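You operate a simulated robot arm through the tools that you are given. There is no shell and no other tool. Be economical: measure what you need, move in short steps, check, and stop when the job is done.

Carry out the task below with a simulated two-armed robot. There is one attempt and no reset: what you move stays moved.

JOB
Rub the black sample five at a time until the backing shows, then scrap it.
Fine: set the count to 5; keep clear while it runs, look after each run and stop there. Put the weight back in its ring, then lay the sample flat in the red sample tray.

The check looks at the end state, three seconds after you hand in, the way a careful person would. Anything else that was tipped, shoved, dropped, spilled or broken makes it a failure.

ROBOT AND FRAMES
Two 7-joint arms with two-finger grippers on one trunk, on a base that drives. Base frame: it is fixed to the floor where the robot stands at the start and does not move with it; the origin is under the middle of the robot, x ahead of it, y to its left, z up; the surface under the hand at the start is at about z = 85. Readings come in cm, degrees, newtons and seconds.
The left shoulder is at the start at [6, 12.3, 102], the right one opposite. With the tool pointing down near the work surface each hand reaches from about 34 to 80 cm from the robot's upright axis, wherever it stands, measured 20 degrees to its own side. Places, roughly: bend button [100, -70, 90]; clamp knob [90, -60, 90]; count knob [80, -30, 90]; gauge knob [100, -120, 100]; gauge table [90, -120, 90]; gloss meter [100, -100, 100]; heat knob [110, -180, 90]; jaw knob [90, -40, 90]; lamp knob [50, -10, 90]; light switch [50, 0, 90]; meter button [110, -100, 90]; peel tester zero button [80, -60, 90]; press arm [130, -140, 100]; press lever [130, -140, 120]; press switch [100, -190, 90]; pull knob [80, -50, 90]. Payload 1.47 kg a hand.
The tool frame of a hand sits at the grasp point between the pads (the TCP): z along the fingers, y along the line on which they close. The tips reach 1.6 cm beyond it. The gripper opens to 8.7 cm. The gripper's body begins 5.5 cm behind the TCP.
Orientation is told as [roll, pitch, yaw] about the base's x, y, z axes, in that order, counted from this pose: with the fingers straight down and closing along the base's y, the tool's x points along the base's -x, its y along +y and its z along -z.

CONTROLS
- The arms move only by the tool send_rows. It takes "left_targets", "right_targets" or both (then of equal length, played together; a hand with none holds still); each is a list of rows, each a list of 7 numbers: the shift along the tool's x, y, z in units of 20 mm (1.0 is 20 mm), then the turn, a rotation vector about the tool's x, y, z in units of 6 degrees (1.0 is 6 degrees), then the gripper command, from -1 (fully open) to 1 (shut), values between in proportion. In form: [[x, y, z, ax, ay, az, claw], ...]. A call has 1 to 8 rows; each row shifts and turns the commanded pose from where the row before left it, along the tool's axes as they then stand. A call with a number of a shift or a turn outside -1 to 1 is refused whole. Each row takes 0.2 s and may step no farther than 5 cm and 8.6 degrees from the row before; otherwise, or with a gripper value out of range, the whole call is refused. Where a pose cannot be reached the arm comes as near as it can. A force on the tool above 40 N (or 10 N above the force at the start of the call, whichever is more), or a blocked arm, ends the call early, and 0.2 s more pass. Each finger travels about 15.3 cm/s and halts on what it meets, pressing with about 23 N; the grip force reading is that of the motor and also rises with nothing between the fingers. The clock runs only during rows and for 0.2 s after the last one: add rows that do not move to give the fingers time. It gives the time, the measured TCP pose, the force on the tool (base axes), the opening and the grip force at its end, in the units of the frame above (readings bear some noise), with the torque about the TCP (base axes, N m) and any sound that the robot's microphone picked up.
- Cameras (640 x 400 px; columns grow to the right, rows downward): "scene" is now at [8.57, -2.41, 157.92]; the picture's right is [-0.28, -0.96, 0.00], its down [-0.69, 0.20, -0.70] and it looks along [0.67, -0.19, -0.71] (base axes); focal length 266 px, centre (320, 200). "left" rides on the left gripper at [7.3, -1.2, -9] in its tool frame; the picture's right is [0.16, 0.99, 0.00], its down [-0.72, 0.12, -0.68] and it looks along [-0.67, 0.11, 0.73] (tool axes); focal length 247 px, centre (320, 200). "right" rides on the right gripper at [7.3, 1.2, -9] in its tool frame; the picture's right is [-0.16, 0.99, 0.00], its down [-0.72, -0.12, -0.68] and it looks along [-0.67, -0.11, 0.73] (tool axes); focal length 247 px, centre (320, 200). There is no depth. A picture from a camera that has moved, and an enlarged one, comes with that camera's place and axes in the base frame and with its lens.
- snapshot(camera): a new picture of that camera. The clock stands still meanwhile.
- lift_body(by): slides the trunk up (or, below 0, down) by that many cm; the arms and the scene camera ride with it, the base frame stays. It gives what a move gives, with no picture.
- drive_base(legs): drives the robot by 1 to 6 legs, each [ahead, left, turn to the left] in cm, cm and degrees, along the robot's own axes; the way and the turn of a leg run together, so that a leg with both is an arc; at most 150 cm and 180 degrees a leg. The arms and the cameras ride along, it lands a little off, and it stops where it bumps. It gives what a move gives.
- head_to(pan, tilt): turns the head with the scene camera to pan (to the left, within 120 degrees either way) and tilt (down, from -29 to 69), counted from straight ahead of the robot. It gives what a move gives.
- enlarge(camera, box): a new picture of the part [left, top, right, bottom] of that camera's present view, enlarged. The clock stands still meanwhile.
- close_job(): hands the job in; it is judged then, once.

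Go step by step. Nothing tells you exact positions but the pictures and the camera data: compare them with the known pose of the tool, close in by small moves and look again before you grip or let go. The budget is 120 turns and 108 pictures, counting those below and the enlarged ones. Unless the task says otherwise, let go and move clear before handing in, and close with one line.

The tools are called after "Emit:" by a JSON object that holds its "fn" and its "kwargs". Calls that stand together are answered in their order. send_rows: Moves the arms, as the interface text tells. Its arguments: {"type":"object","properties":{"left_targets":{"type":"array"},"right_targets":{"type":"array"}},"required":[]} The other tools are called the same way: lift_body (by) slides the trunk up or down; drive_base (legs) drives the base; head_to (pan, tilt) turns the head that bears the scene camera; snapshot (camera) takes a picture; enlarge (camera, box) takes an enlarged picture of a part of a camera's view; close_job () hands the job in.

At the start:

```text
time: 0.0
left_eef_pos: [53.63, 2.57, 126.59]
left_tcp_rot: [0.1, 0.0, 0.0]
left_ft_force: [0.1, 0.7, 0.0]
left_moment: [0.05, -0.03, -0.04]
left_opening: 8.72
left_grasp_force: 0.0
right_eef_pos: [45.48, -40.61, 124.23]
right_tcp_rot: [0.0, 0.0, 0.0]
right_ft_force: [-0.1, 0.2, 0.4]
right_moment: [-0.03, 0.0, -0.01]
right_opening: 8.69
right_grasp_force: 0.0
trunk travel left (down, up): [-17.5, 5.5]
robot x, y, heading: [0.01, -0.33, 0.1]
head pan, tilt: [-16.0, 45.5]
```

scene: 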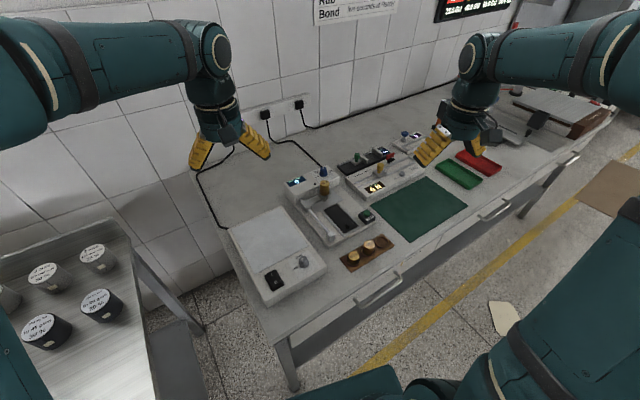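
right: 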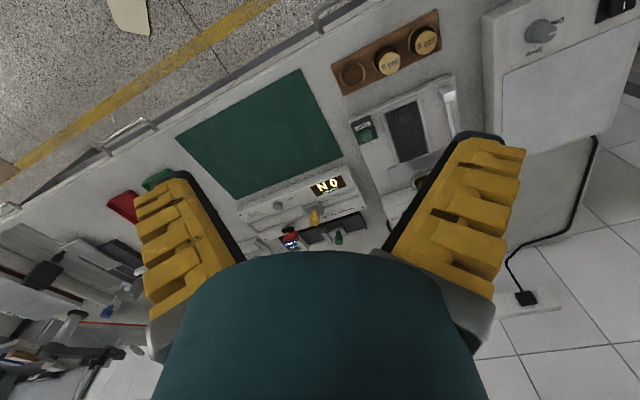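
left: 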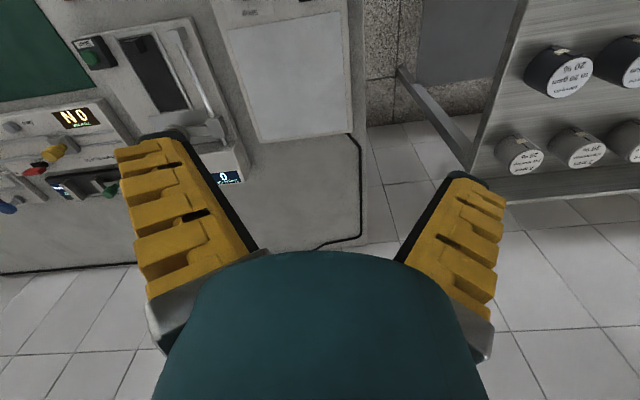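

I see a bench with a light box, a rub tester holding a black sample, a wooden block with ring seats for weights, a green mat and red/green trays. I'll take enlarged looks at the tester first.

Emit:
{"fn": "enlarge", "kwargs": {"camera": "scene", "box": [270, 150, 410, 280]}}

Emit:
{"fn": "enlarge", "kwargs": {"camera": "right", "box": [320, 0, 560, 200]}}

Emit:
{"fn": "enlarge", "kwargs": {"camera": "left", "box": [40, 0, 280, 200]}}

```text
3.08 times, centred on (340, 215) of scene
camera zoom: at [8.57, -2.41, 157.92], right [-0.28, -0.96, 0.0], down [-0.69, 0.2, -0.7], along [0.67, -0.19, -0.71], focal length 820 px, centre (258, 154)
```

zoom: 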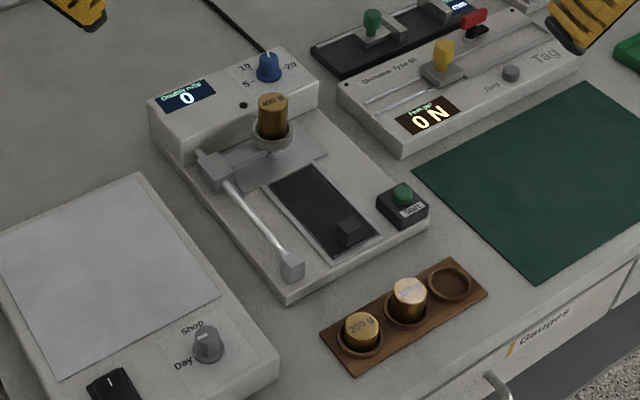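

```text
2.00 times, centred on (440, 100) of right
camera zoom: at [38.16, -39.43, 133.21], right [0.16, 0.99, 0.0], down [0.72, -0.12, 0.68], along [0.67, -0.11, -0.73], focal length 494 px, centre (80, 400)
```

zoom: 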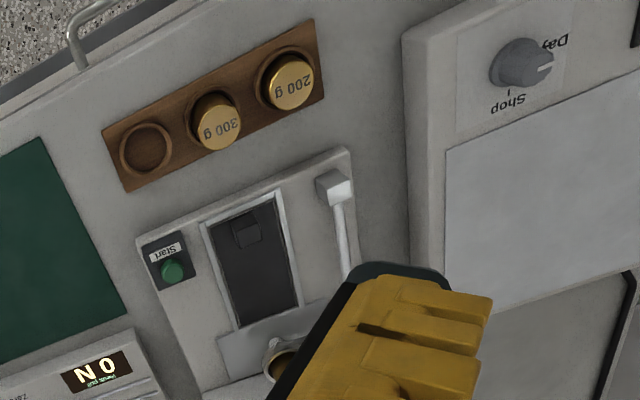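

```text
2.00 times, centred on (160, 100) of left
camera zoom: at [46.37, 1.48, 135.51], right [-0.16, 0.99, 0.0], down [0.72, 0.12, 0.68], along [0.67, 0.11, -0.73], focal length 494 px, centre (640, 400)
```

zoom: 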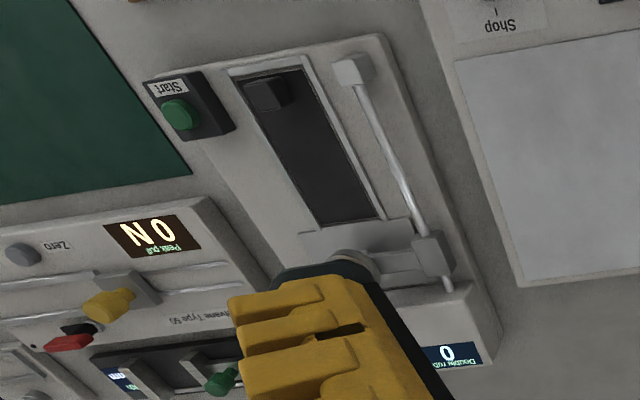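

The 400 g weight sits on the rub carriage, its ring in the wood block is empty, and the sample has a dark tab at the near end. I'll read the wall notice and zoom in on the count knob.

Emit:
{"fn": "head_to", "kwargs": {"pan": -16, "tilt": 20}}

Emit:
{"fn": "snapshot", "kwargs": {"camera": "scene"}}

```text
time: 0.9
left_eef_pos: [53.58, 2.64, 126.48]
left_tcp_rot: [0.1, 0.0, 0.1]
left_ft_force: [-0.7, -0.7, -0.8]
left_moment: [-0.03, 0.0, 0.01]
left_opening: 8.69
left_grasp_force: 0.1
right_eef_pos: [45.42, -40.6, 124.23]
right_tcp_rot: [0.0, 0.0, 0.1]
right_ft_force: [-0.1, -0.2, -0.3]
right_moment: [0.07, 0.01, -0.01]
right_opening: 8.69
right_grasp_force: 0.0
trunk travel left (down, up): [-17.5, 5.5]
robot x, y, heading: [0.11, 0.21, 0.0]
head pan, tilt: [-16.0, 20.0]
```

```text
101 pictures are left
camera scene: at [9.74, -2.75, 161.85], right [-0.28, -0.96, 0.0], down [-0.33, 0.09, -0.94], along [0.9, -0.26, -0.34], focal length 266 px, centre (320, 200)
```

scene: 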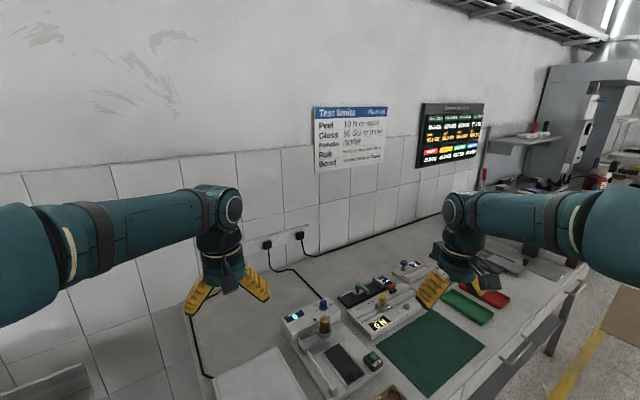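

Emit:
{"fn": "enlarge", "kwargs": {"camera": "scene", "box": [305, 95, 495, 175]}}

Emit:
{"fn": "enlarge", "kwargs": {"camera": "scene", "box": [280, 285, 350, 335]}}

Emit:
{"fn": "enlarge", "kwargs": {"camera": "scene", "box": [400, 240, 580, 360]}}

```text
3.37 times, centred on (400, 135) of scene
camera zoom: at [9.74, -2.75, 161.85], right [-0.28, -0.96, 0.0], down [-0.33, 0.09, -0.94], along [0.9, -0.26, -0.34], focal length 898 px, centre (50, 419)
```

zoom: 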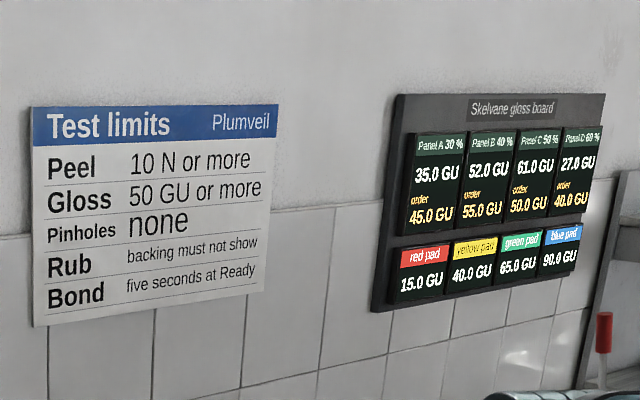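

```text
8.00 times, centred on (315, 310) of scene
camera zoom: at [9.74, -2.75, 161.85], right [-0.28, -0.96, 0.0], down [-0.33, 0.09, -0.94], along [0.9, -0.26, -0.34], focal length 2132 px, centre (360, -680)
```

zoom: 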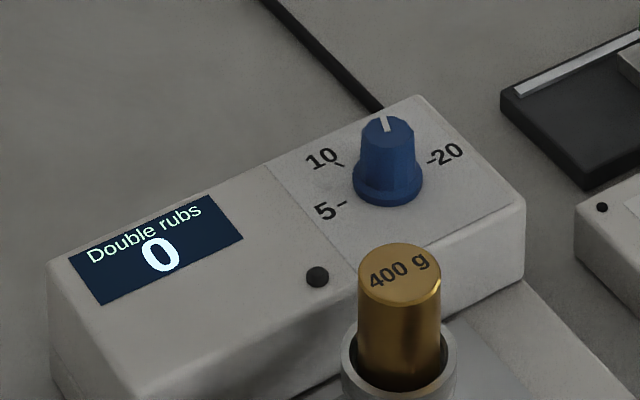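

```text
3.33 times, centred on (490, 300) of scene
camera zoom: at [9.74, -2.75, 161.85], right [-0.28, -0.96, 0.0], down [-0.33, 0.09, -0.94], along [0.9, -0.26, -0.34], focal length 888 px, centre (-247, -133)
```

zoom: 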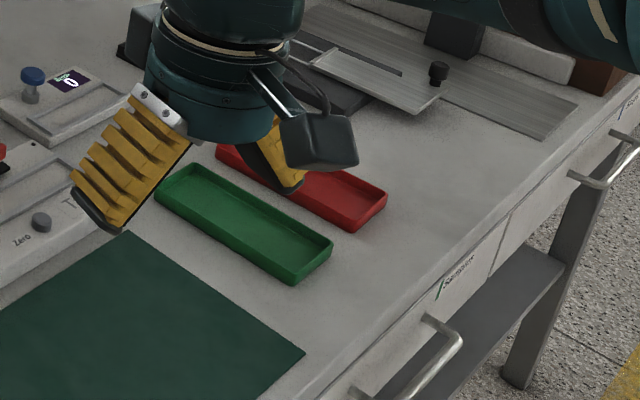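

The limits sheet confirms the rub rule; the count knob's pointer isn't clearly on 5. The bench is turned about 16° from my frame, so I'll square up to it and shift right along the bench to bring the rub tester into reach.

Emit:
{"fn": "drive_base", "kwargs": {"legs": [[0, 0, 16], [0, -32, 0]]}}

Emit:
{"fn": "head_to", "kwargs": {"pan": -10, "tilt": 50}}

Emit:
{"fn": "snapshot", "kwargs": {"camera": "scene"}}

Emit:
{"fn": "snapshot", "kwargs": {"camera": "right"}}

```text
time: 5.2
left_eef_pos: [59.66, -13.68, 126.71]
left_tcp_rot: [-0.1, 0.2, 15.9]
left_ft_force: [-0.2, -0.1, 0.1]
left_moment: [-0.01, 0.01, -0.01]
left_opening: 8.69
left_grasp_force: 0.1
right_eef_pos: [63.69, -57.42, 124.18]
right_tcp_rot: [0.1, -0.1, 15.9]
right_ft_force: [0.0, -0.4, 0.5]
right_moment: [0.01, 0.01, -0.04]
right_opening: 8.7
right_grasp_force: 0.1
trunk travel left (down, up): [-17.5, 5.5]
robot x, y, heading: [8.65, -31.05, 15.5]
head pan, tilt: [-16.0, 20.0]
```

```text
time: 6.2
left_eef_pos: [59.63, -13.64, 126.72]
left_tcp_rot: [0.0, 0.1, 15.9]
left_ft_force: [-0.4, -0.3, -0.7]
left_moment: [0.0, -0.01, 0.02]
left_opening: 8.68
left_grasp_force: 0.1
right_eef_pos: [63.56, -57.44, 124.11]
right_tcp_rot: [-0.1, 0.0, 16.0]
right_ft_force: [0.6, -0.2, 0.8]
right_moment: [0.0, 0.01, -0.01]
right_opening: 8.72
right_grasp_force: 0.0
trunk travel left (down, up): [-17.5, 5.5]
robot x, y, heading: [8.9, -30.62, 15.7]
head pan, tilt: [-10.0, 50.0]
```

```text
97 pictures are left
camera scene: at [17.31, -29.96, 157.3], right [0.1, -0.99, 0.0], down [-0.76, -0.08, -0.64], along [0.64, 0.07, -0.77], focal length 266 px, centre (320, 200)
```

scene: 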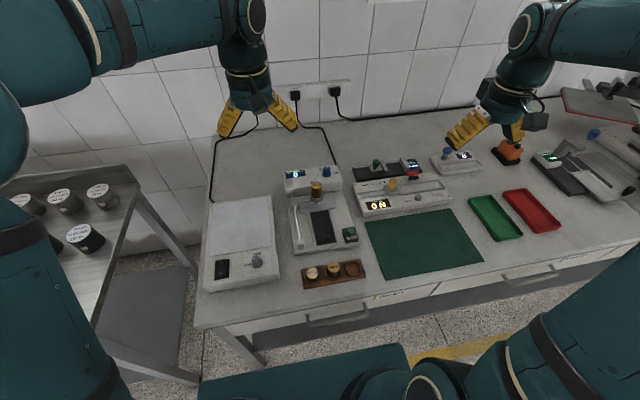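

```text
96 pictures are left
camera right: at [56.4, -58.31, 133.21], right [-0.12, 0.99, 0.0], down [0.73, 0.09, 0.68], along [0.68, 0.08, -0.73], focal length 247 px, centre (320, 200)
```

right: 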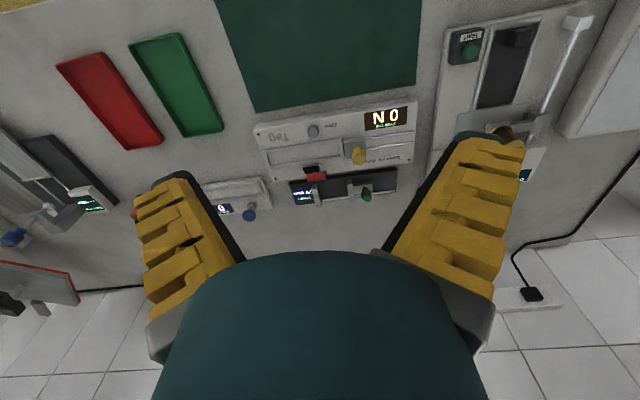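

The robot is now squared to the bench with the tester ahead. I'll take an accurate enlarged view of the tester and move both hands left (right hand toward tester, left hand out of the way).

Emit:
{"fn": "send_rows", "kwargs": {"left_targets": [[0, 1, 0, 0, 0, 0, -1], [0, 1, 0, 0, 0, 0, -1], [0, 1, 0, 0, 0, 0, -1], [0, 1, 0, 0, 0, 0, -1], [0, 1, 0, 0, 0, 0, -1], [0, 1, 0, 0, 0, 0, -1], [0, 1, 0, 0, 0, 0, -1], [0, 1, 0, 0, 0, 0, -1]], "right_targets": [[0, 1, 0, 0, 0, 0, -1], [0, 1, 0, 0, 0, 0, -1], [0, 1, 0, 0, 0, 0, -1], [0, 1, 0, 0, 0, 0, -1], [0, 1, 0, 0, 0, 0, -1], [0, 1, 0, 0, 0, 0, -1], [0, 1, 0, 0, 0, 0, -1], [0, 1, 0, 0, 0, 0, -1]]}}

Emit:
{"fn": "enlarge", "kwargs": {"camera": "scene", "box": [270, 150, 390, 300]}}

Emit:
{"fn": "snapshot", "kwargs": {"camera": "right"}}

```text
time: 8.0
left_eef_pos: [55.15, 1.97, 126.51]
left_tcp_rot: [-0.1, 0.0, 16.0]
left_ft_force: [-0.1, -0.1, -1.1]
left_moment: [0.01, -0.02, 0.02]
left_opening: 8.72
left_grasp_force: 0.2
right_eef_pos: [59.25, -41.93, 124.28]
right_tcp_rot: [0.0, 0.0, 15.9]
right_ft_force: [0.6, 0.1, 0.5]
right_moment: [0.01, 0.03, -0.01]
right_opening: 8.71
right_grasp_force: 0.0
trunk travel left (down, up): [-17.5, 5.5]
robot x, y, heading: [8.99, -30.39, 15.9]
head pan, tilt: [-10.0, 50.0]
```

```text
2.67 times, centred on (330, 225) of scene
camera zoom: at [17.27, -29.86, 157.3], right [0.1, -0.99, 0.0], down [-0.76, -0.08, -0.64], along [0.64, 0.07, -0.77], focal length 710 px, centre (293, 133)
```

zoom: 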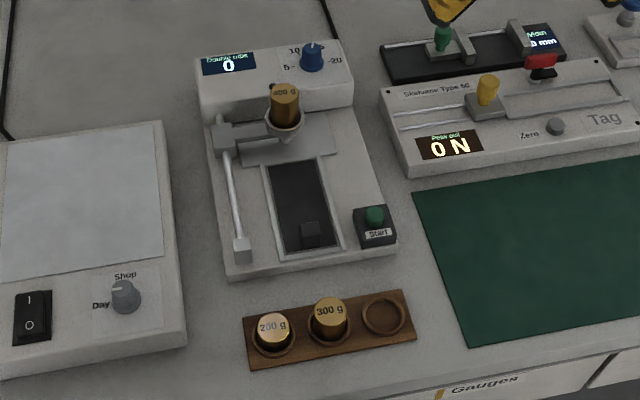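

```text
94 pictures are left
camera right: at [51.9, -42.8, 133.29], right [-0.12, 0.99, 0.0], down [0.73, 0.09, 0.68], along [0.68, 0.08, -0.73], focal length 247 px, centre (320, 200)
```

right: 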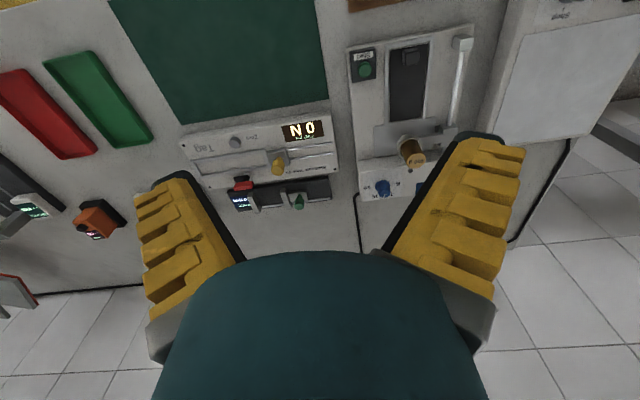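

By triangulation the count knob is near (85, −25.5, 93) and the weight's top near (75, −23, 96). I'll bring the right hand over the knob, staying high.

Emit:
{"fn": "send_rows", "kwargs": {"right_targets": [[-1, 0.55, 0, 0, 0, 0, -1], [-1, 0.55, 0, 0, 0, 0, -1], [-1, 0.55, 0, 0, 0, 0, -1], [-1, 0.55, 0, 0, 0, 0, -1], [-1, 0.55, 0, 0, 0, 0, -1], [-1, 0.55, 0.5, 0, 0, 0, -1], [-1, 0.55, 0.5, 0, 0, 0, -1], [-1, 0.55, 0.5, 0, 0, 0, -1]]}}

Emit:
{"fn": "send_rows", "kwargs": {"right_targets": [[-1, 0, 0.5, 0, 0, 0, -1], [-1, 0, 0.5, 0, 0, 0, -1], [-1, 0, 0.5, 0, 0, 0, -1], [-1, 0, 0.5, 0, 0, 0, -1], [-1, 0, 0.5, 0, 0, 0, -1], [-1, 0, 0.5, 0, 0, 0, -1], [-0.5, 0, 0.5, 0, 0, 0, -1], [0, 0, 0, 0, 0, 0, -1]]}}

Emit:
{"fn": "snapshot", "kwargs": {"camera": "right"}}

```text
time: 9.8
left_eef_pos: [55.23, 1.86, 126.47]
left_tcp_rot: [0.0, 0.0, 15.9]
left_ft_force: [0.2, -0.3, -0.7]
left_moment: [0.01, 0.01, 0.01]
left_opening: 8.67
left_grasp_force: 0.2
right_eef_pos: [72.33, -29.16, 120.86]
right_tcp_rot: [0.0, 0.1, 15.9]
right_ft_force: [0.0, -1.1, -0.4]
right_moment: [-0.01, -0.01, 0.03]
right_opening: 8.71
right_grasp_force: 0.0
trunk travel left (down, up): [-17.5, 5.5]
robot x, y, heading: [9.17, -30.97, 16.0]
head pan, tilt: [-10.0, 50.0]
```

```text
time: 11.6
left_eef_pos: [55.06, 1.86, 126.54]
left_tcp_rot: [-0.1, 0.0, 15.9]
left_ft_force: [-0.4, -0.7, 0.6]
left_moment: [-0.03, 0.04, -0.02]
left_opening: 8.67
left_grasp_force: 0.0
right_eef_pos: [84.72, -25.67, 114.24]
right_tcp_rot: [-0.1, 0.1, 16.0]
right_ft_force: [1.1, 0.1, -0.4]
right_moment: [-0.03, -0.02, 0.0]
right_opening: 8.71
right_grasp_force: 0.1
trunk travel left (down, up): [-17.5, 5.5]
robot x, y, heading: [8.81, -30.83, 16.0]
head pan, tilt: [-10.0, 50.0]
```

```text
93 pictures are left
camera right: at [77.52, -26.54, 123.3], right [-0.12, 0.99, 0.0], down [0.73, 0.09, 0.68], along [0.68, 0.08, -0.73], focal length 247 px, centre (320, 200)
```

right: 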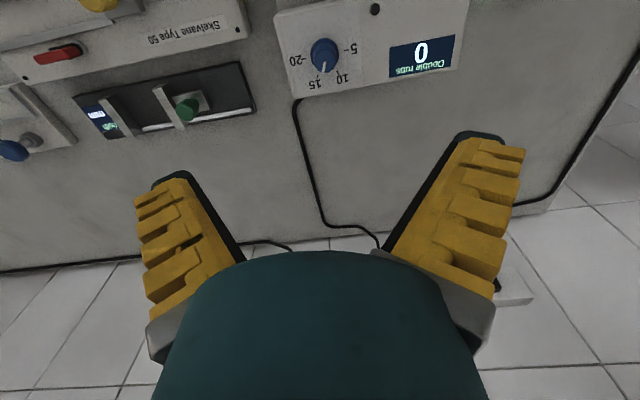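

Emit:
{"fn": "enlarge", "kwargs": {"camera": "right", "box": [270, 10, 390, 100]}}

```text
4.44 times, centred on (330, 55) of right
camera zoom: at [77.52, -26.54, 123.3], right [-0.12, 0.99, 0.0], down [0.73, 0.09, 0.68], along [0.68, 0.08, -0.73], focal length 1098 px, centre (276, 844)
```

zoom: 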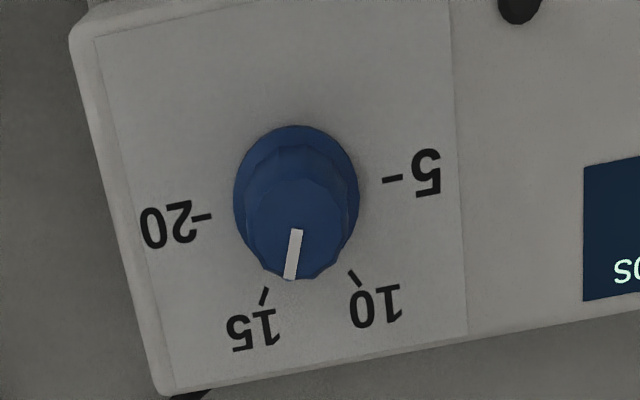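

The scale reads 5, 10, 15, 20 and the pointer is near 15, so I need about 110–120° counter-clockwise to reach 5. I'll lower around the knob and check.

Emit:
{"fn": "send_rows", "kwargs": {"right_targets": [[0.05, 0.28, 1, 0, 0, 0, -1], [0, 0, 1, 0, 0, 0, -1], [0, 0, 1, 0, 0, 0, -1], [0, 0, 1, 0, 0, 0, -1], [0, 0, 1, 0, 0, 0, -1], [0, 0, 1, 0, 0, 0, -1], [0, 0, 1, 0, 0, 0, -1], [0, 0, 0.5, 0, 0, 0, -1]]}}

Emit:
{"fn": "snapshot", "kwargs": {"camera": "right"}}

Emit:
{"fn": "enlarge", "kwargs": {"camera": "scene", "box": [260, 100, 400, 220]}}

```text
time: 13.4
left_eef_pos: [55.14, 1.83, 126.59]
left_tcp_rot: [0.0, 0.0, 15.9]
left_ft_force: [0.1, -1.2, 0.7]
left_moment: [-0.02, 0.01, -0.02]
left_opening: 8.69
left_grasp_force: 0.0
right_eef_pos: [84.6, -25.11, 99.04]
right_tcp_rot: [0.0, 0.1, 16.0]
right_ft_force: [0.7, 0.4, -0.4]
right_moment: [0.0, 0.01, -0.01]
right_opening: 8.72
right_grasp_force: 0.0
trunk travel left (down, up): [-17.5, 5.5]
robot x, y, heading: [8.99, -30.91, 15.8]
head pan, tilt: [-10.0, 50.0]
```

```text
91 pictures are left
camera right: at [77.31, -25.96, 108.12], right [-0.12, 0.99, 0.0], down [0.73, 0.09, 0.68], along [0.68, 0.08, -0.73], focal length 247 px, centre (320, 200)
```

right: 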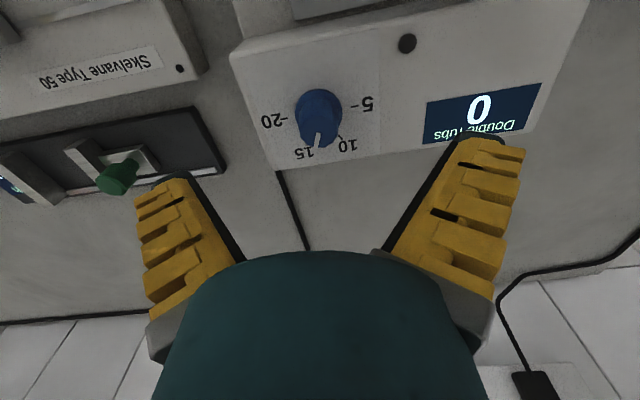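

```text
3.33 times, centred on (330, 160) of scene
camera zoom: at [17.3, -29.96, 157.3], right [0.1, -0.99, 0.0], down [-0.76, -0.08, -0.64], along [0.64, 0.07, -0.77], focal length 888 px, centre (287, 333)
```

zoom: 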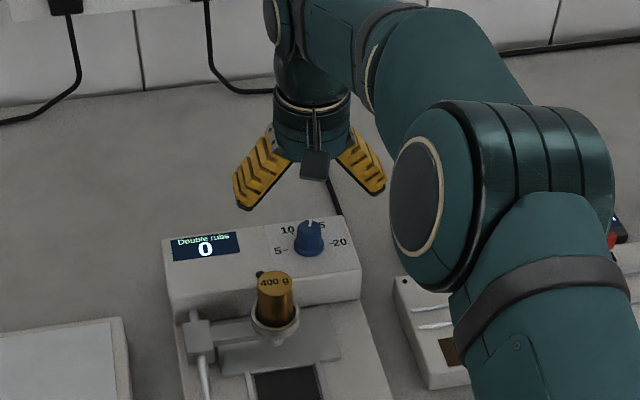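

The knob top is at about z 94, centred between the fingers. Lowering to z ≈ 93.5 and closing.

Emit:
{"fn": "send_rows", "kwargs": {"right_targets": [[0, 0, 1, 0, 0, 0, -1], [0, 0, 1, 0, 0, 0, -1], [0, 0, 0.7, 0, 0, 0, -1], [0, 0, 0, 0, 0, 0, 0.2], [0, 0, 0, 0, 0, 0, 1], [0, 0, 0, 0, 0, 0, 1], [0, 0, 0, 0, 0, 0, 1]]}}

Emit:
{"fn": "snapshot", "kwargs": {"camera": "right"}}

```text
time: 15.0
left_eef_pos: [55.21, 1.82, 126.63]
left_tcp_rot: [0.0, 0.0, 15.9]
left_ft_force: [0.1, 1.0, 0.6]
left_moment: [-0.02, 0.02, -0.02]
left_opening: 8.71
left_grasp_force: 0.2
right_eef_pos: [84.72, -25.11, 93.8]
right_tcp_rot: [0.0, -0.2, 15.9]
right_ft_force: [0.3, -1.8, 8.5]
right_moment: [-0.2, 0.57, 0.01]
right_opening: 1.84
right_grasp_force: 29.5
trunk travel left (down, up): [-17.5, 5.5]
robot x, y, heading: [8.54, -31.03, 15.8]
head pan, tilt: [-10.0, 50.0]
```

```text
89 pictures are left
camera right: at [77.33, -25.98, 102.76], right [-0.12, 0.99, 0.0], down [0.73, 0.09, 0.68], along [0.68, 0.08, -0.73], focal length 247 px, centre (320, 200)
```

right: 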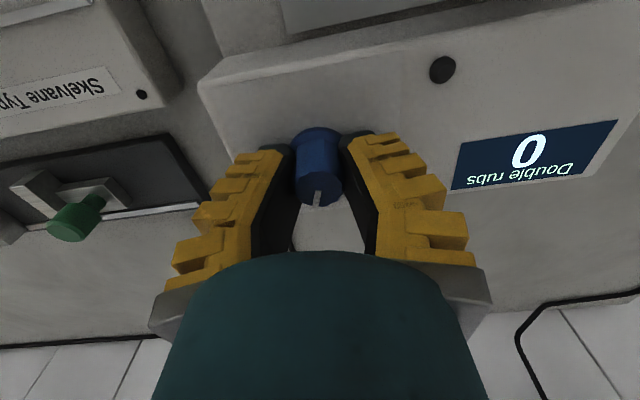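

The knob is gripped (1.84 cm). Turning counter-clockwise now.

Emit:
{"fn": "send_rows", "kwargs": {"right_targets": [[0, 0, -0.12, 0, 0, 0, 1], [0, 0, 0, 0, 0, -1, 1], [0, 0, 0, 0, 0, -1, 1], [0, 0, 0, 0, 0, -1, 1], [0, 0, 0, 0, 0, -1, 1], [0, 0, 0, 0, 0, -1, 1], [0, 0, 0, 0, 0, -1, 1], [0, 0, 0, 0, 0, -1, 1]]}}

Emit:
{"fn": "snapshot", "kwargs": {"camera": "right"}}

```text
time: 16.8
left_eef_pos: [55.09, 1.92, 126.59]
left_tcp_rot: [-0.1, -0.1, 15.9]
left_ft_force: [-0.6, -0.4, 0.2]
left_moment: [0.01, -0.01, 0.01]
left_opening: 8.71
left_grasp_force: 0.1
right_eef_pos: [84.39, -24.96, 93.83]
right_tcp_rot: [0.1, 0.1, 58.1]
right_ft_force: [-10.7, 3.1, -10.1]
right_moment: [-0.27, 0.19, -0.05]
right_opening: 1.19
right_grasp_force: 30.6
trunk travel left (down, up): [-17.5, 5.5]
robot x, y, heading: [8.9, -30.68, 15.7]
head pan, tilt: [-10.0, 50.0]
```

```text
88 pictures are left
camera right: at [79.65, -30.61, 102.95], right [-0.75, 0.66, 0.0], down [0.48, 0.55, 0.68], along [0.44, 0.51, -0.73], focal length 247 px, centre (320, 200)
```

right: 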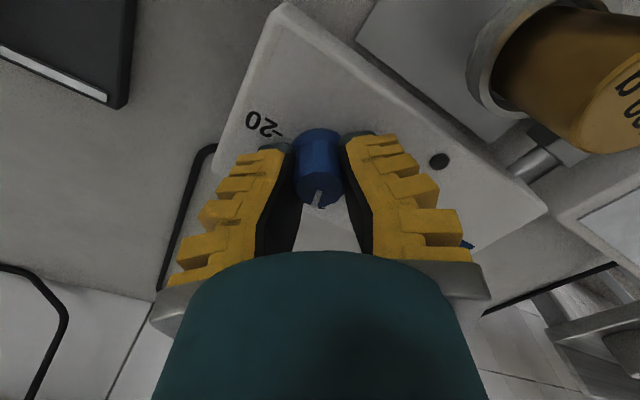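

The knob turns with the hand (42° so far). Continuing.

Emit:
{"fn": "send_rows", "kwargs": {"right_targets": [[0, 0, 0, 0, 0, -1, 1], [0, 0, 0, 0, 0, -1, 1], [0, 0, 0, 0, 0, -1, 1], [0, 0, 0, 0, 0, -1, 1], [0, 0, 0, 0, 0, -1, 1], [0, 0, 0, 0, 0, -1, 1], [0, 0, 0, 0, 0, 0, 1]]}}

Emit:
{"fn": "snapshot", "kwargs": {"camera": "right"}}

```text
time: 18.4
left_eef_pos: [55.04, 1.77, 126.59]
left_tcp_rot: [0.0, -0.1, 15.9]
left_ft_force: [-0.2, 0.2, -0.8]
left_moment: [-0.02, -0.03, 0.0]
left_opening: 8.72
left_grasp_force: 0.0
right_eef_pos: [84.43, -25.09, 94.07]
right_tcp_rot: [0.1, 0.0, 93.9]
right_ft_force: [-26.3, -2.3, -10.5]
right_moment: [-0.12, 0.0, -0.02]
right_opening: 1.03
right_grasp_force: 30.1
trunk travel left (down, up): [-17.5, 5.5]
robot x, y, heading: [8.89, -31.21, 15.8]
head pan, tilt: [-10.0, 50.0]
```

```text
87 pictures are left
camera right: at [83.78, -32.49, 103.09], right [-1.0, 0.09, 0.0], down [0.07, 0.73, 0.68], along [0.06, 0.68, -0.73], focal length 247 px, centre (320, 200)
```

right: 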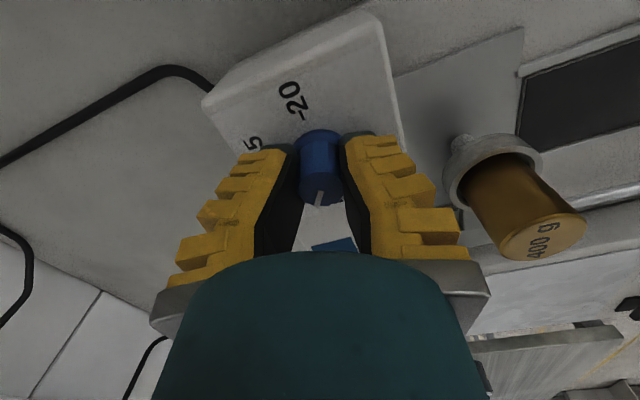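

The pointer is around 75–80°, target 105°. I'll relieve the sideways force a little and turn on by about 28°.

Emit:
{"fn": "send_rows", "kwargs": {"right_targets": [[0, 0.15, 0.1, 0, 0, 0, 1], [0, 0.05, 0, 0, 0, -1, 1], [0, 0, 0, 0, 0, -1, 1], [0, 0, 0, 0, 0, -1, 1], [0, 0, 0, 0, 0, -1, 1], [0, 0, 0, 0, 0, -0.6, 1], [0, 0, 0, 0, 0, 0, 1]]}}

Emit:
{"fn": "snapshot", "kwargs": {"camera": "right"}}

```text
time: 20.0
left_eef_pos: [55.11, 1.85, 126.51]
left_tcp_rot: [0.1, 0.0, 15.8]
left_ft_force: [0.4, 0.3, 0.4]
left_moment: [-0.03, -0.01, -0.02]
left_opening: 8.67
left_grasp_force: 0.1
right_eef_pos: [84.34, -25.09, 94.04]
right_tcp_rot: [-0.3, 0.1, 121.6]
right_ft_force: [17.0, 3.0, 15.6]
right_moment: [0.03, -0.18, 0.01]
right_opening: 1.1
right_grasp_force: 30.4
trunk travel left (down, up): [-17.5, 5.5]
robot x, y, heading: [8.86, -30.82, 16.1]
head pan, tilt: [-10.0, 50.0]
```

```text
86 pictures are left
camera right: at [87.14, -32.0, 103.04], right [-0.92, -0.38, -0.01], down [-0.28, 0.68, 0.68], along [-0.26, 0.63, -0.73], focal length 247 px, centre (320, 200)
```

right: 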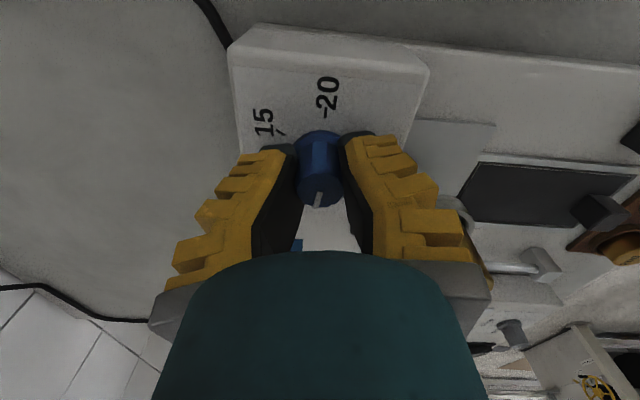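

Releasing and lifting to read the pointer.

Emit:
{"fn": "send_rows", "kwargs": {"right_targets": [[0, 0, 0, 0, 0, 0, 0.3], [0, 0, 0, 0, 0, 0, -0.3], [0, 0, -1, 0, 0, 0, -0.3], [0, 0, -1, 0, 0, 0, -0.3], [0, 0, -1, 0, 0, 0, -0.3], [0, 0, -1, 0, 0, 0, -0.3], [0, 0, 0, 0, 0, 0, -0.3]]}}

Emit:
{"fn": "snapshot", "kwargs": {"camera": "right"}}

Emit:
{"fn": "enlarge", "kwargs": {"camera": "scene", "box": [270, 140, 370, 220]}}

```text
time: 21.6
left_eef_pos: [55.17, 1.86, 126.53]
left_tcp_rot: [-0.1, 0.0, 15.9]
left_ft_force: [-0.4, -0.3, 0.9]
left_moment: [0.0, 0.01, 0.0]
left_opening: 8.72
left_grasp_force: 0.0
right_eef_pos: [84.27, -25.28, 101.9]
right_tcp_rot: [-0.1, 0.0, 121.5]
right_ft_force: [-0.6, 0.0, 0.5]
right_moment: [0.0, 0.0, -0.03]
right_opening: 6.15
right_grasp_force: 3.2
trunk travel left (down, up): [-17.5, 5.5]
robot x, y, heading: [9.22, -30.84, 16.0]
head pan, tilt: [-10.0, 50.0]
```

```text
85 pictures are left
camera right: at [87.0, -32.01, 110.86], right [-0.92, -0.38, 0.0], down [-0.28, 0.68, 0.68], along [-0.26, 0.63, -0.73], focal length 247 px, centre (320, 200)
```

right: 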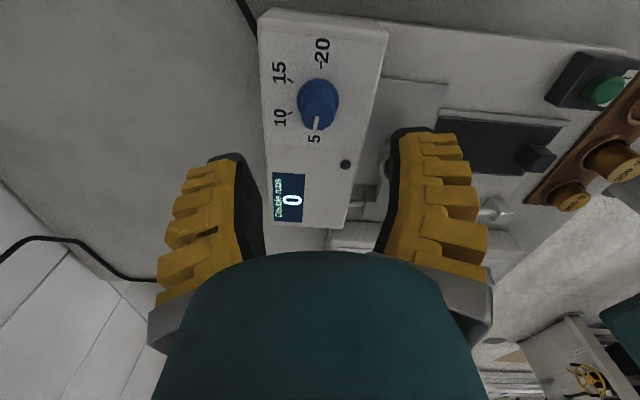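

```text
5.00 times, centred on (320, 180) of scene
camera zoom: at [17.33, -29.96, 157.29], right [0.1, -0.99, 0.0], down [-0.76, -0.08, -0.64], along [0.64, 0.07, -0.77], focal length 1332 px, centre (320, 300)
```

zoom: 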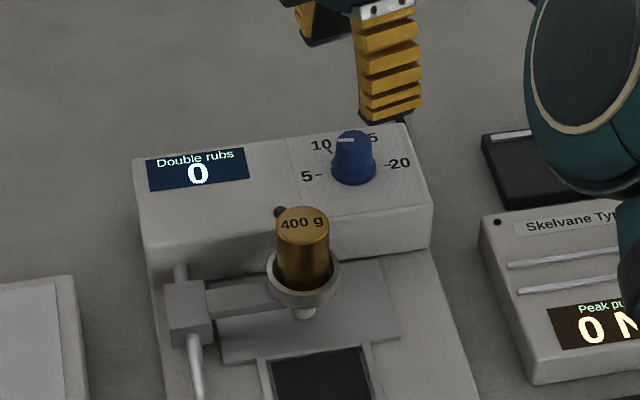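

Emit:
{"fn": "enlarge", "kwargs": {"camera": "right", "box": [260, 30, 380, 160]}}

```text
3.08 times, centred on (320, 95) of right
camera zoom: at [87.0, -32.01, 110.86], right [-0.92, -0.38, 0.0], down [-0.28, 0.68, 0.68], along [-0.26, 0.63, -0.73], focal length 760 px, centre (320, 523)
```

zoom: 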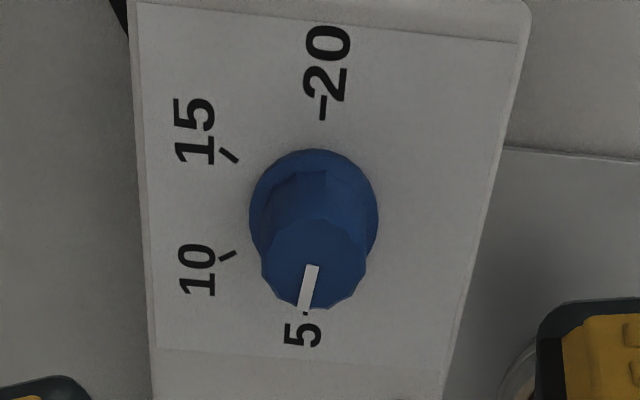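

The pointer is within about 7° of the 5 tick; I'll regrip and nudge it a touch further so it sits squarely on 5.

Emit:
{"fn": "send_rows", "kwargs": {"right_targets": [[0, -0.1, 1, 0, 0, 0, -0.3], [0, 0, 1, 0, 0, 0, -0.3], [0, 0, 1, 0, 0, 0, -0.3], [0, 0, 0.95, 0, 0, 0, 0], [0, 0, 0, 0, 0, 0, 1], [0, 0, 0, 0, 0, 0, 1], [0, 0, 0, 0, 0, -0.6, 1], [0, 0, 0, 0, 0, -0.7, 1]]}}

Emit:
{"fn": "send_rows", "kwargs": {"right_targets": [[0, 0, 0, 0, 0, 0, 1], [0, 0, 0, 0, 0, 0, 0.3], [0, 0, 0, 0, 0, 0, -0.3], [0, 0, -1, 0, 0, 0, -0.3], [0, 0, -1, 0, 0, 0, -0.3], [0, 0, -1, 0, 0, 0, -0.3], [0, 0, -1, 0, 0, 0, -0.3], [0, 0, 0, 0, 0, 0, -0.3]]}}

Emit:
{"fn": "enlarge", "kwargs": {"camera": "right", "box": [260, 30, 380, 160]}}

```text
time: 23.4
left_eef_pos: [55.18, 1.73, 126.54]
left_tcp_rot: [0.0, 0.0, 15.9]
left_ft_force: [-0.2, 0.2, -0.7]
left_moment: [0.02, 0.0, 0.01]
left_opening: 8.71
left_grasp_force: 0.0
right_eef_pos: [84.42, -25.21, 94.0]
right_tcp_rot: [0.0, -0.1, 129.3]
right_ft_force: [-0.8, -4.4, -1.3]
right_moment: [-0.19, -0.2, -0.03]
right_opening: 1.9
right_grasp_force: 30.0
trunk travel left (down, up): [-17.5, 5.5]
robot x, y, heading: [8.73, -30.87, 15.9]
head pan, tilt: [-10.0, 50.0]
```

```text
time: 25.2
left_eef_pos: [55.18, 1.89, 126.49]
left_tcp_rot: [0.0, 0.0, 15.8]
left_ft_force: [0.3, 0.3, 0.1]
left_moment: [0.0, -0.02, -0.01]
left_opening: 8.69
left_grasp_force: 0.0
right_eef_pos: [84.39, -25.1, 102.02]
right_tcp_rot: [-0.1, 0.0, 129.3]
right_ft_force: [0.4, 0.0, -0.2]
right_moment: [0.01, -0.01, 0.02]
right_opening: 6.13
right_grasp_force: 3.5
trunk travel left (down, up): [-17.5, 5.5]
robot x, y, heading: [9.05, -30.96, 16.0]
head pan, tilt: [-10.0, 50.0]
```

```text
3.08 times, centred on (320, 95) of right
camera zoom: at [88.06, -31.48, 110.98], right [-0.86, -0.5, 0.0], down [-0.37, 0.63, 0.68], along [-0.34, 0.59, -0.73], focal length 760 px, centre (320, 523)
```

zoom: 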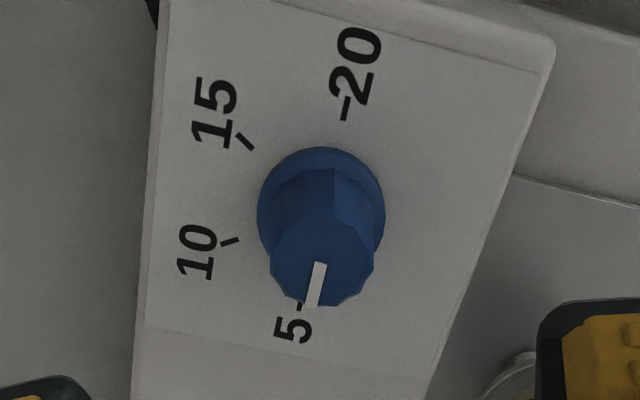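

The pointer now sits on 5. The start button top is near (62.7, −34.5, 90); I'll close the fingers, turn so the palm stays clear of the carriage, and move above it.

Emit:
{"fn": "send_rows", "kwargs": {"right_targets": [[0, 0, -0.75, 0, 0, 1, 0], [0, 0, -0.75, 0, 0, 1, 1], [0, 0, -0.75, 0, 0, 1, 1], [0, 0, -0.75, 0, 0, 0.9, 1], [0.4, 1, 0, 0, 0, 0, 1], [0.4, 1, 0, 0, 0, 0, 1], [0.4, 1, 0, 0, 0, 0, 1], [0.3, 1, 0, 0, 0, 0, 1]]}}

Emit:
{"fn": "send_rows", "kwargs": {"right_targets": [[0, 1, 0, 0, 0, 0, 1], [0, 1, 0, 0, 0, 0, 1], [0, 1, 0, 0, 0, 0, 1], [0, 1, 0, 0, 0, 0, 1], [0, 1, 0, 0, 0, 0, 1], [0, 1, 0, 0, 0, 0, 1], [0, 1, 0, 0, 0, 0, 1], [0, 0.7, 0, 0, 0, 0, 1]]}}

Emit:
{"fn": "snapshot", "kwargs": {"camera": "right"}}

Emit:
{"fn": "snapshot", "kwargs": {"camera": "scene"}}

```text
time: 27.0
left_eef_pos: [55.18, 1.73, 126.6]
left_tcp_rot: [0.0, 0.0, 15.9]
left_ft_force: [0.0, 0.4, 0.2]
left_moment: [0.01, -0.02, -0.01]
left_opening: 8.7
left_grasp_force: 0.0
right_eef_pos: [77.36, -30.16, 108.1]
right_tcp_rot: [0.0, 0.0, 106.0]
right_ft_force: [0.5, -0.3, -0.4]
right_moment: [0.04, -0.01, 0.02]
right_opening: 0.0
right_grasp_force: 22.7
trunk travel left (down, up): [-17.5, 5.5]
robot x, y, heading: [9.05, -30.87, 15.7]
head pan, tilt: [-10.0, 50.0]
```

```text
time: 28.8
left_eef_pos: [55.1, 1.8, 126.66]
left_tcp_rot: [0.0, 0.0, 15.9]
left_ft_force: [-0.1, -0.5, -0.6]
left_moment: [0.0, 0.0, -0.01]
left_opening: 8.69
left_grasp_force: 0.0
right_eef_pos: [62.66, -34.37, 107.96]
right_tcp_rot: [-0.1, 0.1, 106.0]
right_ft_force: [0.3, -0.5, 0.4]
right_moment: [0.01, 0.02, 0.02]
right_opening: 0.0
right_grasp_force: 23.0
trunk travel left (down, up): [-17.5, 5.5]
robot x, y, heading: [8.9, -30.67, 15.9]
head pan, tilt: [-10.0, 50.0]
```

```text
81 pictures are left
camera right: at [63.54, -41.7, 117.01], right [-0.99, -0.12, 0.0], down [-0.09, 0.73, 0.68], along [-0.08, 0.68, -0.73], focal length 247 px, centre (320, 200)
```

right: 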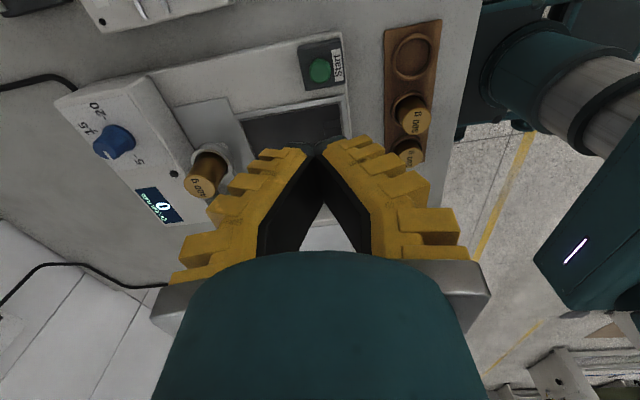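

```text
80 pictures are left
camera scene: at [17.27, -29.98, 157.3], right [0.1, -0.99, 0.0], down [-0.76, -0.08, -0.64], along [0.64, 0.07, -0.77], focal length 266 px, centre (320, 200)
```

scene: 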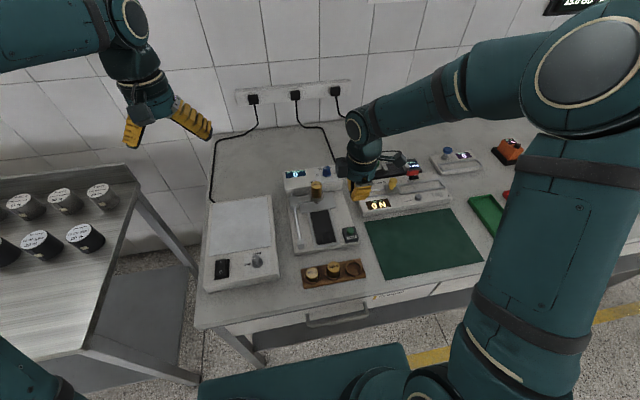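

The hand is centred over Start. I'll descend, press lightly and retract straight away.

Emit:
{"fn": "send_rows", "kwargs": {"right_targets": [[0, 0, 1, 0, 0, 0, 1], [0, 0, 1, 0, 0, 0, 1], [0, 0, 1, 0, 0, 0, 1], [0, 0, 1, 0, 0, 0, 1], [0, 0, 1, 0, 0, 0, 1], [0, 0, 1, 0, 0, 0, 1], [0, 0, 1, 0, 0, 0, 1], [0, 0, 0.8, 0, 0, 0, 1]]}}

Emit:
{"fn": "send_rows", "kwargs": {"right_targets": [[0, 0, 0.2, 0, 0, 0, 1], [0, 0, 0.15, 0, 0, 0, 1], [0, 0, 0.15, 0, 0, 0, 1], [0, 0, -0.8, 0, 0, 0, 1], [0, 0, -1, 0, 0, 0, 1], [1, 0, -1, 0, 0, 0, 1], [1, 0, -1, 0, 0, 0, 1], [1, 0, -1, 0, 0, 0, 1]]}}

Emit:
{"fn": "snapshot", "kwargs": {"camera": "scene"}}

```text
time: 30.6
left_eef_pos: [55.22, 1.82, 126.61]
left_tcp_rot: [0.1, -0.1, 15.9]
left_ft_force: [0.6, 0.2, -0.1]
left_moment: [-0.01, -0.01, -0.02]
left_opening: 8.68
left_grasp_force: 0.2
right_eef_pos: [62.81, -34.48, 92.25]
right_tcp_rot: [-0.1, 0.1, 105.9]
right_ft_force: [0.4, 0.0, -0.3]
right_moment: [0.01, 0.03, 0.03]
right_opening: 0.0
right_grasp_force: 23.4
trunk travel left (down, up): [-17.5, 5.5]
robot x, y, heading: [8.94, -30.48, 16.0]
head pan, tilt: [-10.0, 50.0]
```

```text
time: 32.4
left_eef_pos: [55.19, 1.83, 126.62]
left_tcp_rot: [0.1, 0.0, 15.9]
left_ft_force: [-0.6, 0.8, 0.6]
left_moment: [0.01, -0.02, -0.02]
left_opening: 8.68
left_grasp_force: 0.1
right_eef_pos: [64.16, -40.27, 100.87]
right_tcp_rot: [0.0, 0.0, 105.9]
right_ft_force: [-0.6, 0.4, -0.2]
right_moment: [0.03, 0.0, -0.01]
right_opening: 0.02
right_grasp_force: 28.2
trunk travel left (down, up): [-17.5, 5.5]
robot x, y, heading: [9.0, -31.13, 15.9]
head pan, tilt: [-10.0, 50.0]
```

```text
79 pictures are left
camera scene: at [17.27, -30.03, 157.3], right [0.1, -0.99, 0.0], down [-0.76, -0.08, -0.64], along [0.64, 0.07, -0.77], focal length 266 px, centre (320, 200)
```

scene: 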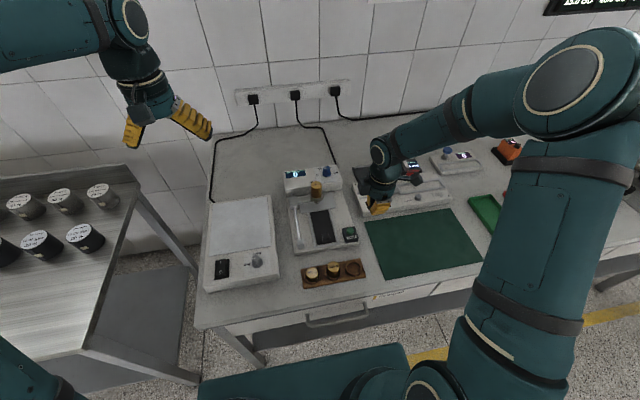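

The machine didn't start (display still 0, no sound), so the press was too shallow. I'll go back and press deeper, reading the force.

Emit:
{"fn": "send_rows", "kwargs": {"right_targets": [[-1, 0, 0, 0, 0, 0, 1], [-1, 0, 0.6, 0, 0, 0, 1], [-1, 0, 1, 0, 0, 0, 1], [0, 0, 1, 0, 0, 0, 1], [0, 0, 1, 0, 0, 0, 1], [0, 0, 1, 0, 0, 0, 1], [0, 0, 0.25, 0, 0, 0, 1], [0, 0, 0.15, 0, 0, 0, 1]]}}

Emit:
{"fn": "enlarge", "kwargs": {"camera": "scene", "box": [270, 160, 410, 260]}}

```text
time: 34.2
left_eef_pos: [55.15, 1.83, 126.59]
left_tcp_rot: [0.0, 0.0, 16.0]
left_ft_force: [-1.1, 0.6, -0.7]
left_moment: [0.02, 0.03, 0.02]
left_opening: 8.71
left_grasp_force: 0.1
right_eef_pos: [62.74, -34.24, 91.0]
right_tcp_rot: [-0.1, 0.1, 106.0]
right_ft_force: [0.0, 0.6, 2.7]
right_moment: [-0.01, 0.01, 0.0]
right_opening: 0.6
right_grasp_force: 28.4
trunk travel left (down, up): [-17.5, 5.5]
robot x, y, heading: [8.9, -31.17, 15.9]
head pan, tilt: [-10.0, 50.0]
heard: click
```

```text
4.00 times, centred on (340, 210) of scene
camera zoom: at [17.29, -29.94, 157.3], right [0.1, -0.99, 0.0], down [-0.76, -0.08, -0.64], along [0.64, 0.07, -0.77], focal length 1066 px, centre (240, 160)
```

zoom: 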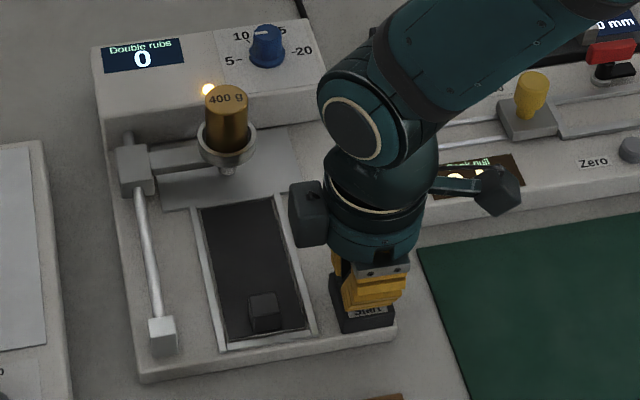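

It clicked and the lamp lit. Retracting clear to the right while it runs.

Emit:
{"fn": "send_rows", "kwargs": {"right_targets": [[0, 0, -1, 0, 0, 0, 1], [1, 0, -1, 0, 0, 0, 1], [1, 0, -1, 0, 0, 0, 1], [1, 0, -1, 0, 0, 0, 1], [1, 0, -1, 0, 0, 0, 1], [1, 0, -1, 0, 0, 0, 1], [1, 0, -1, 0, 0, 0, 1], [1, 0, -1, 0, 0, 0, 1]]}}

Emit:
{"fn": "snapshot", "kwargs": {"camera": "scene"}}

```text
time: 36.0
left_eef_pos: [55.16, 1.88, 126.51]
left_tcp_rot: [0.0, 0.0, 15.9]
left_ft_force: [-0.9, 0.4, -0.5]
left_moment: [0.01, 0.01, -0.01]
left_opening: 8.71
left_grasp_force: 0.1
right_eef_pos: [66.4, -47.92, 106.81]
right_tcp_rot: [0.0, 0.0, 106.0]
right_ft_force: [-0.3, -0.5, -0.6]
right_moment: [0.0, -0.02, -0.01]
right_opening: 0.0
right_grasp_force: 27.8
trunk travel left (down, up): [-17.5, 5.5]
robot x, y, heading: [8.84, -30.73, 15.9]
head pan, tilt: [-10.0, 50.0]
```

```text
77 pictures are left
camera scene: at [17.27, -29.99, 157.3], right [0.1, -0.99, 0.0], down [-0.76, -0.08, -0.64], along [0.64, 0.07, -0.77], focal length 266 px, centre (320, 200)
```

scene: 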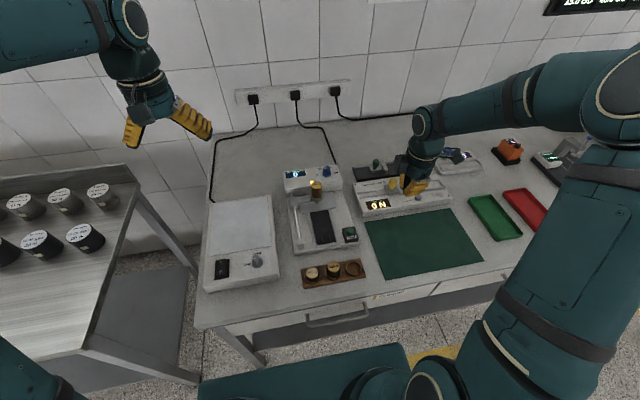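

I'll wait with still rows for the run to proceed and look.

Emit:
{"fn": "send_rows", "kwargs": {"right_targets": [[0, 0, 0, 0, 0, 0, 0], [0, 0, 0, 0, 0, 0, 0], [0, 0, 0, 0, 0, 0, 0], [0, 0, 0, 0, 0, 0, 0], [0, 0, 0, 0, 0, 0, 0], [0, 0, 0, 0, 0, 0, 0], [0, 0, 0, 0, 0, 0, 0], [0, 0, 0, 0, 0, 0, 0]]}}

Emit:
{"fn": "enlarge", "kwargs": {"camera": "scene", "box": [270, 160, 410, 260]}}

```text
time: 37.8
left_eef_pos: [55.16, 1.75, 126.42]
left_tcp_rot: [0.0, 0.0, 15.9]
left_ft_force: [0.1, 0.3, -0.1]
left_moment: [0.04, 0.0, -0.01]
left_opening: 8.68
left_grasp_force: 0.1
right_eef_pos: [66.39, -47.81, 106.83]
right_tcp_rot: [0.0, -0.1, 105.8]
right_ft_force: [-0.4, -0.7, 0.3]
right_moment: [0.01, 0.01, 0.02]
right_opening: 4.91
right_grasp_force: 3.8
trunk travel left (down, up): [-17.5, 5.5]
robot x, y, heading: [8.89, -30.6, 16.0]
head pan, tilt: [-10.0, 50.0]
```

```text
4.00 times, centred on (340, 210) of scene
camera zoom: at [17.3, -29.96, 157.3], right [0.1, -0.99, 0.0], down [-0.76, -0.08, -0.64], along [0.64, 0.07, -0.77], focal length 1066 px, centre (240, 160)
```

zoom: 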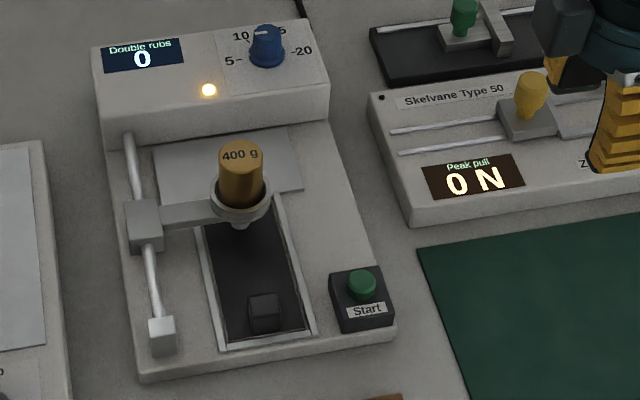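

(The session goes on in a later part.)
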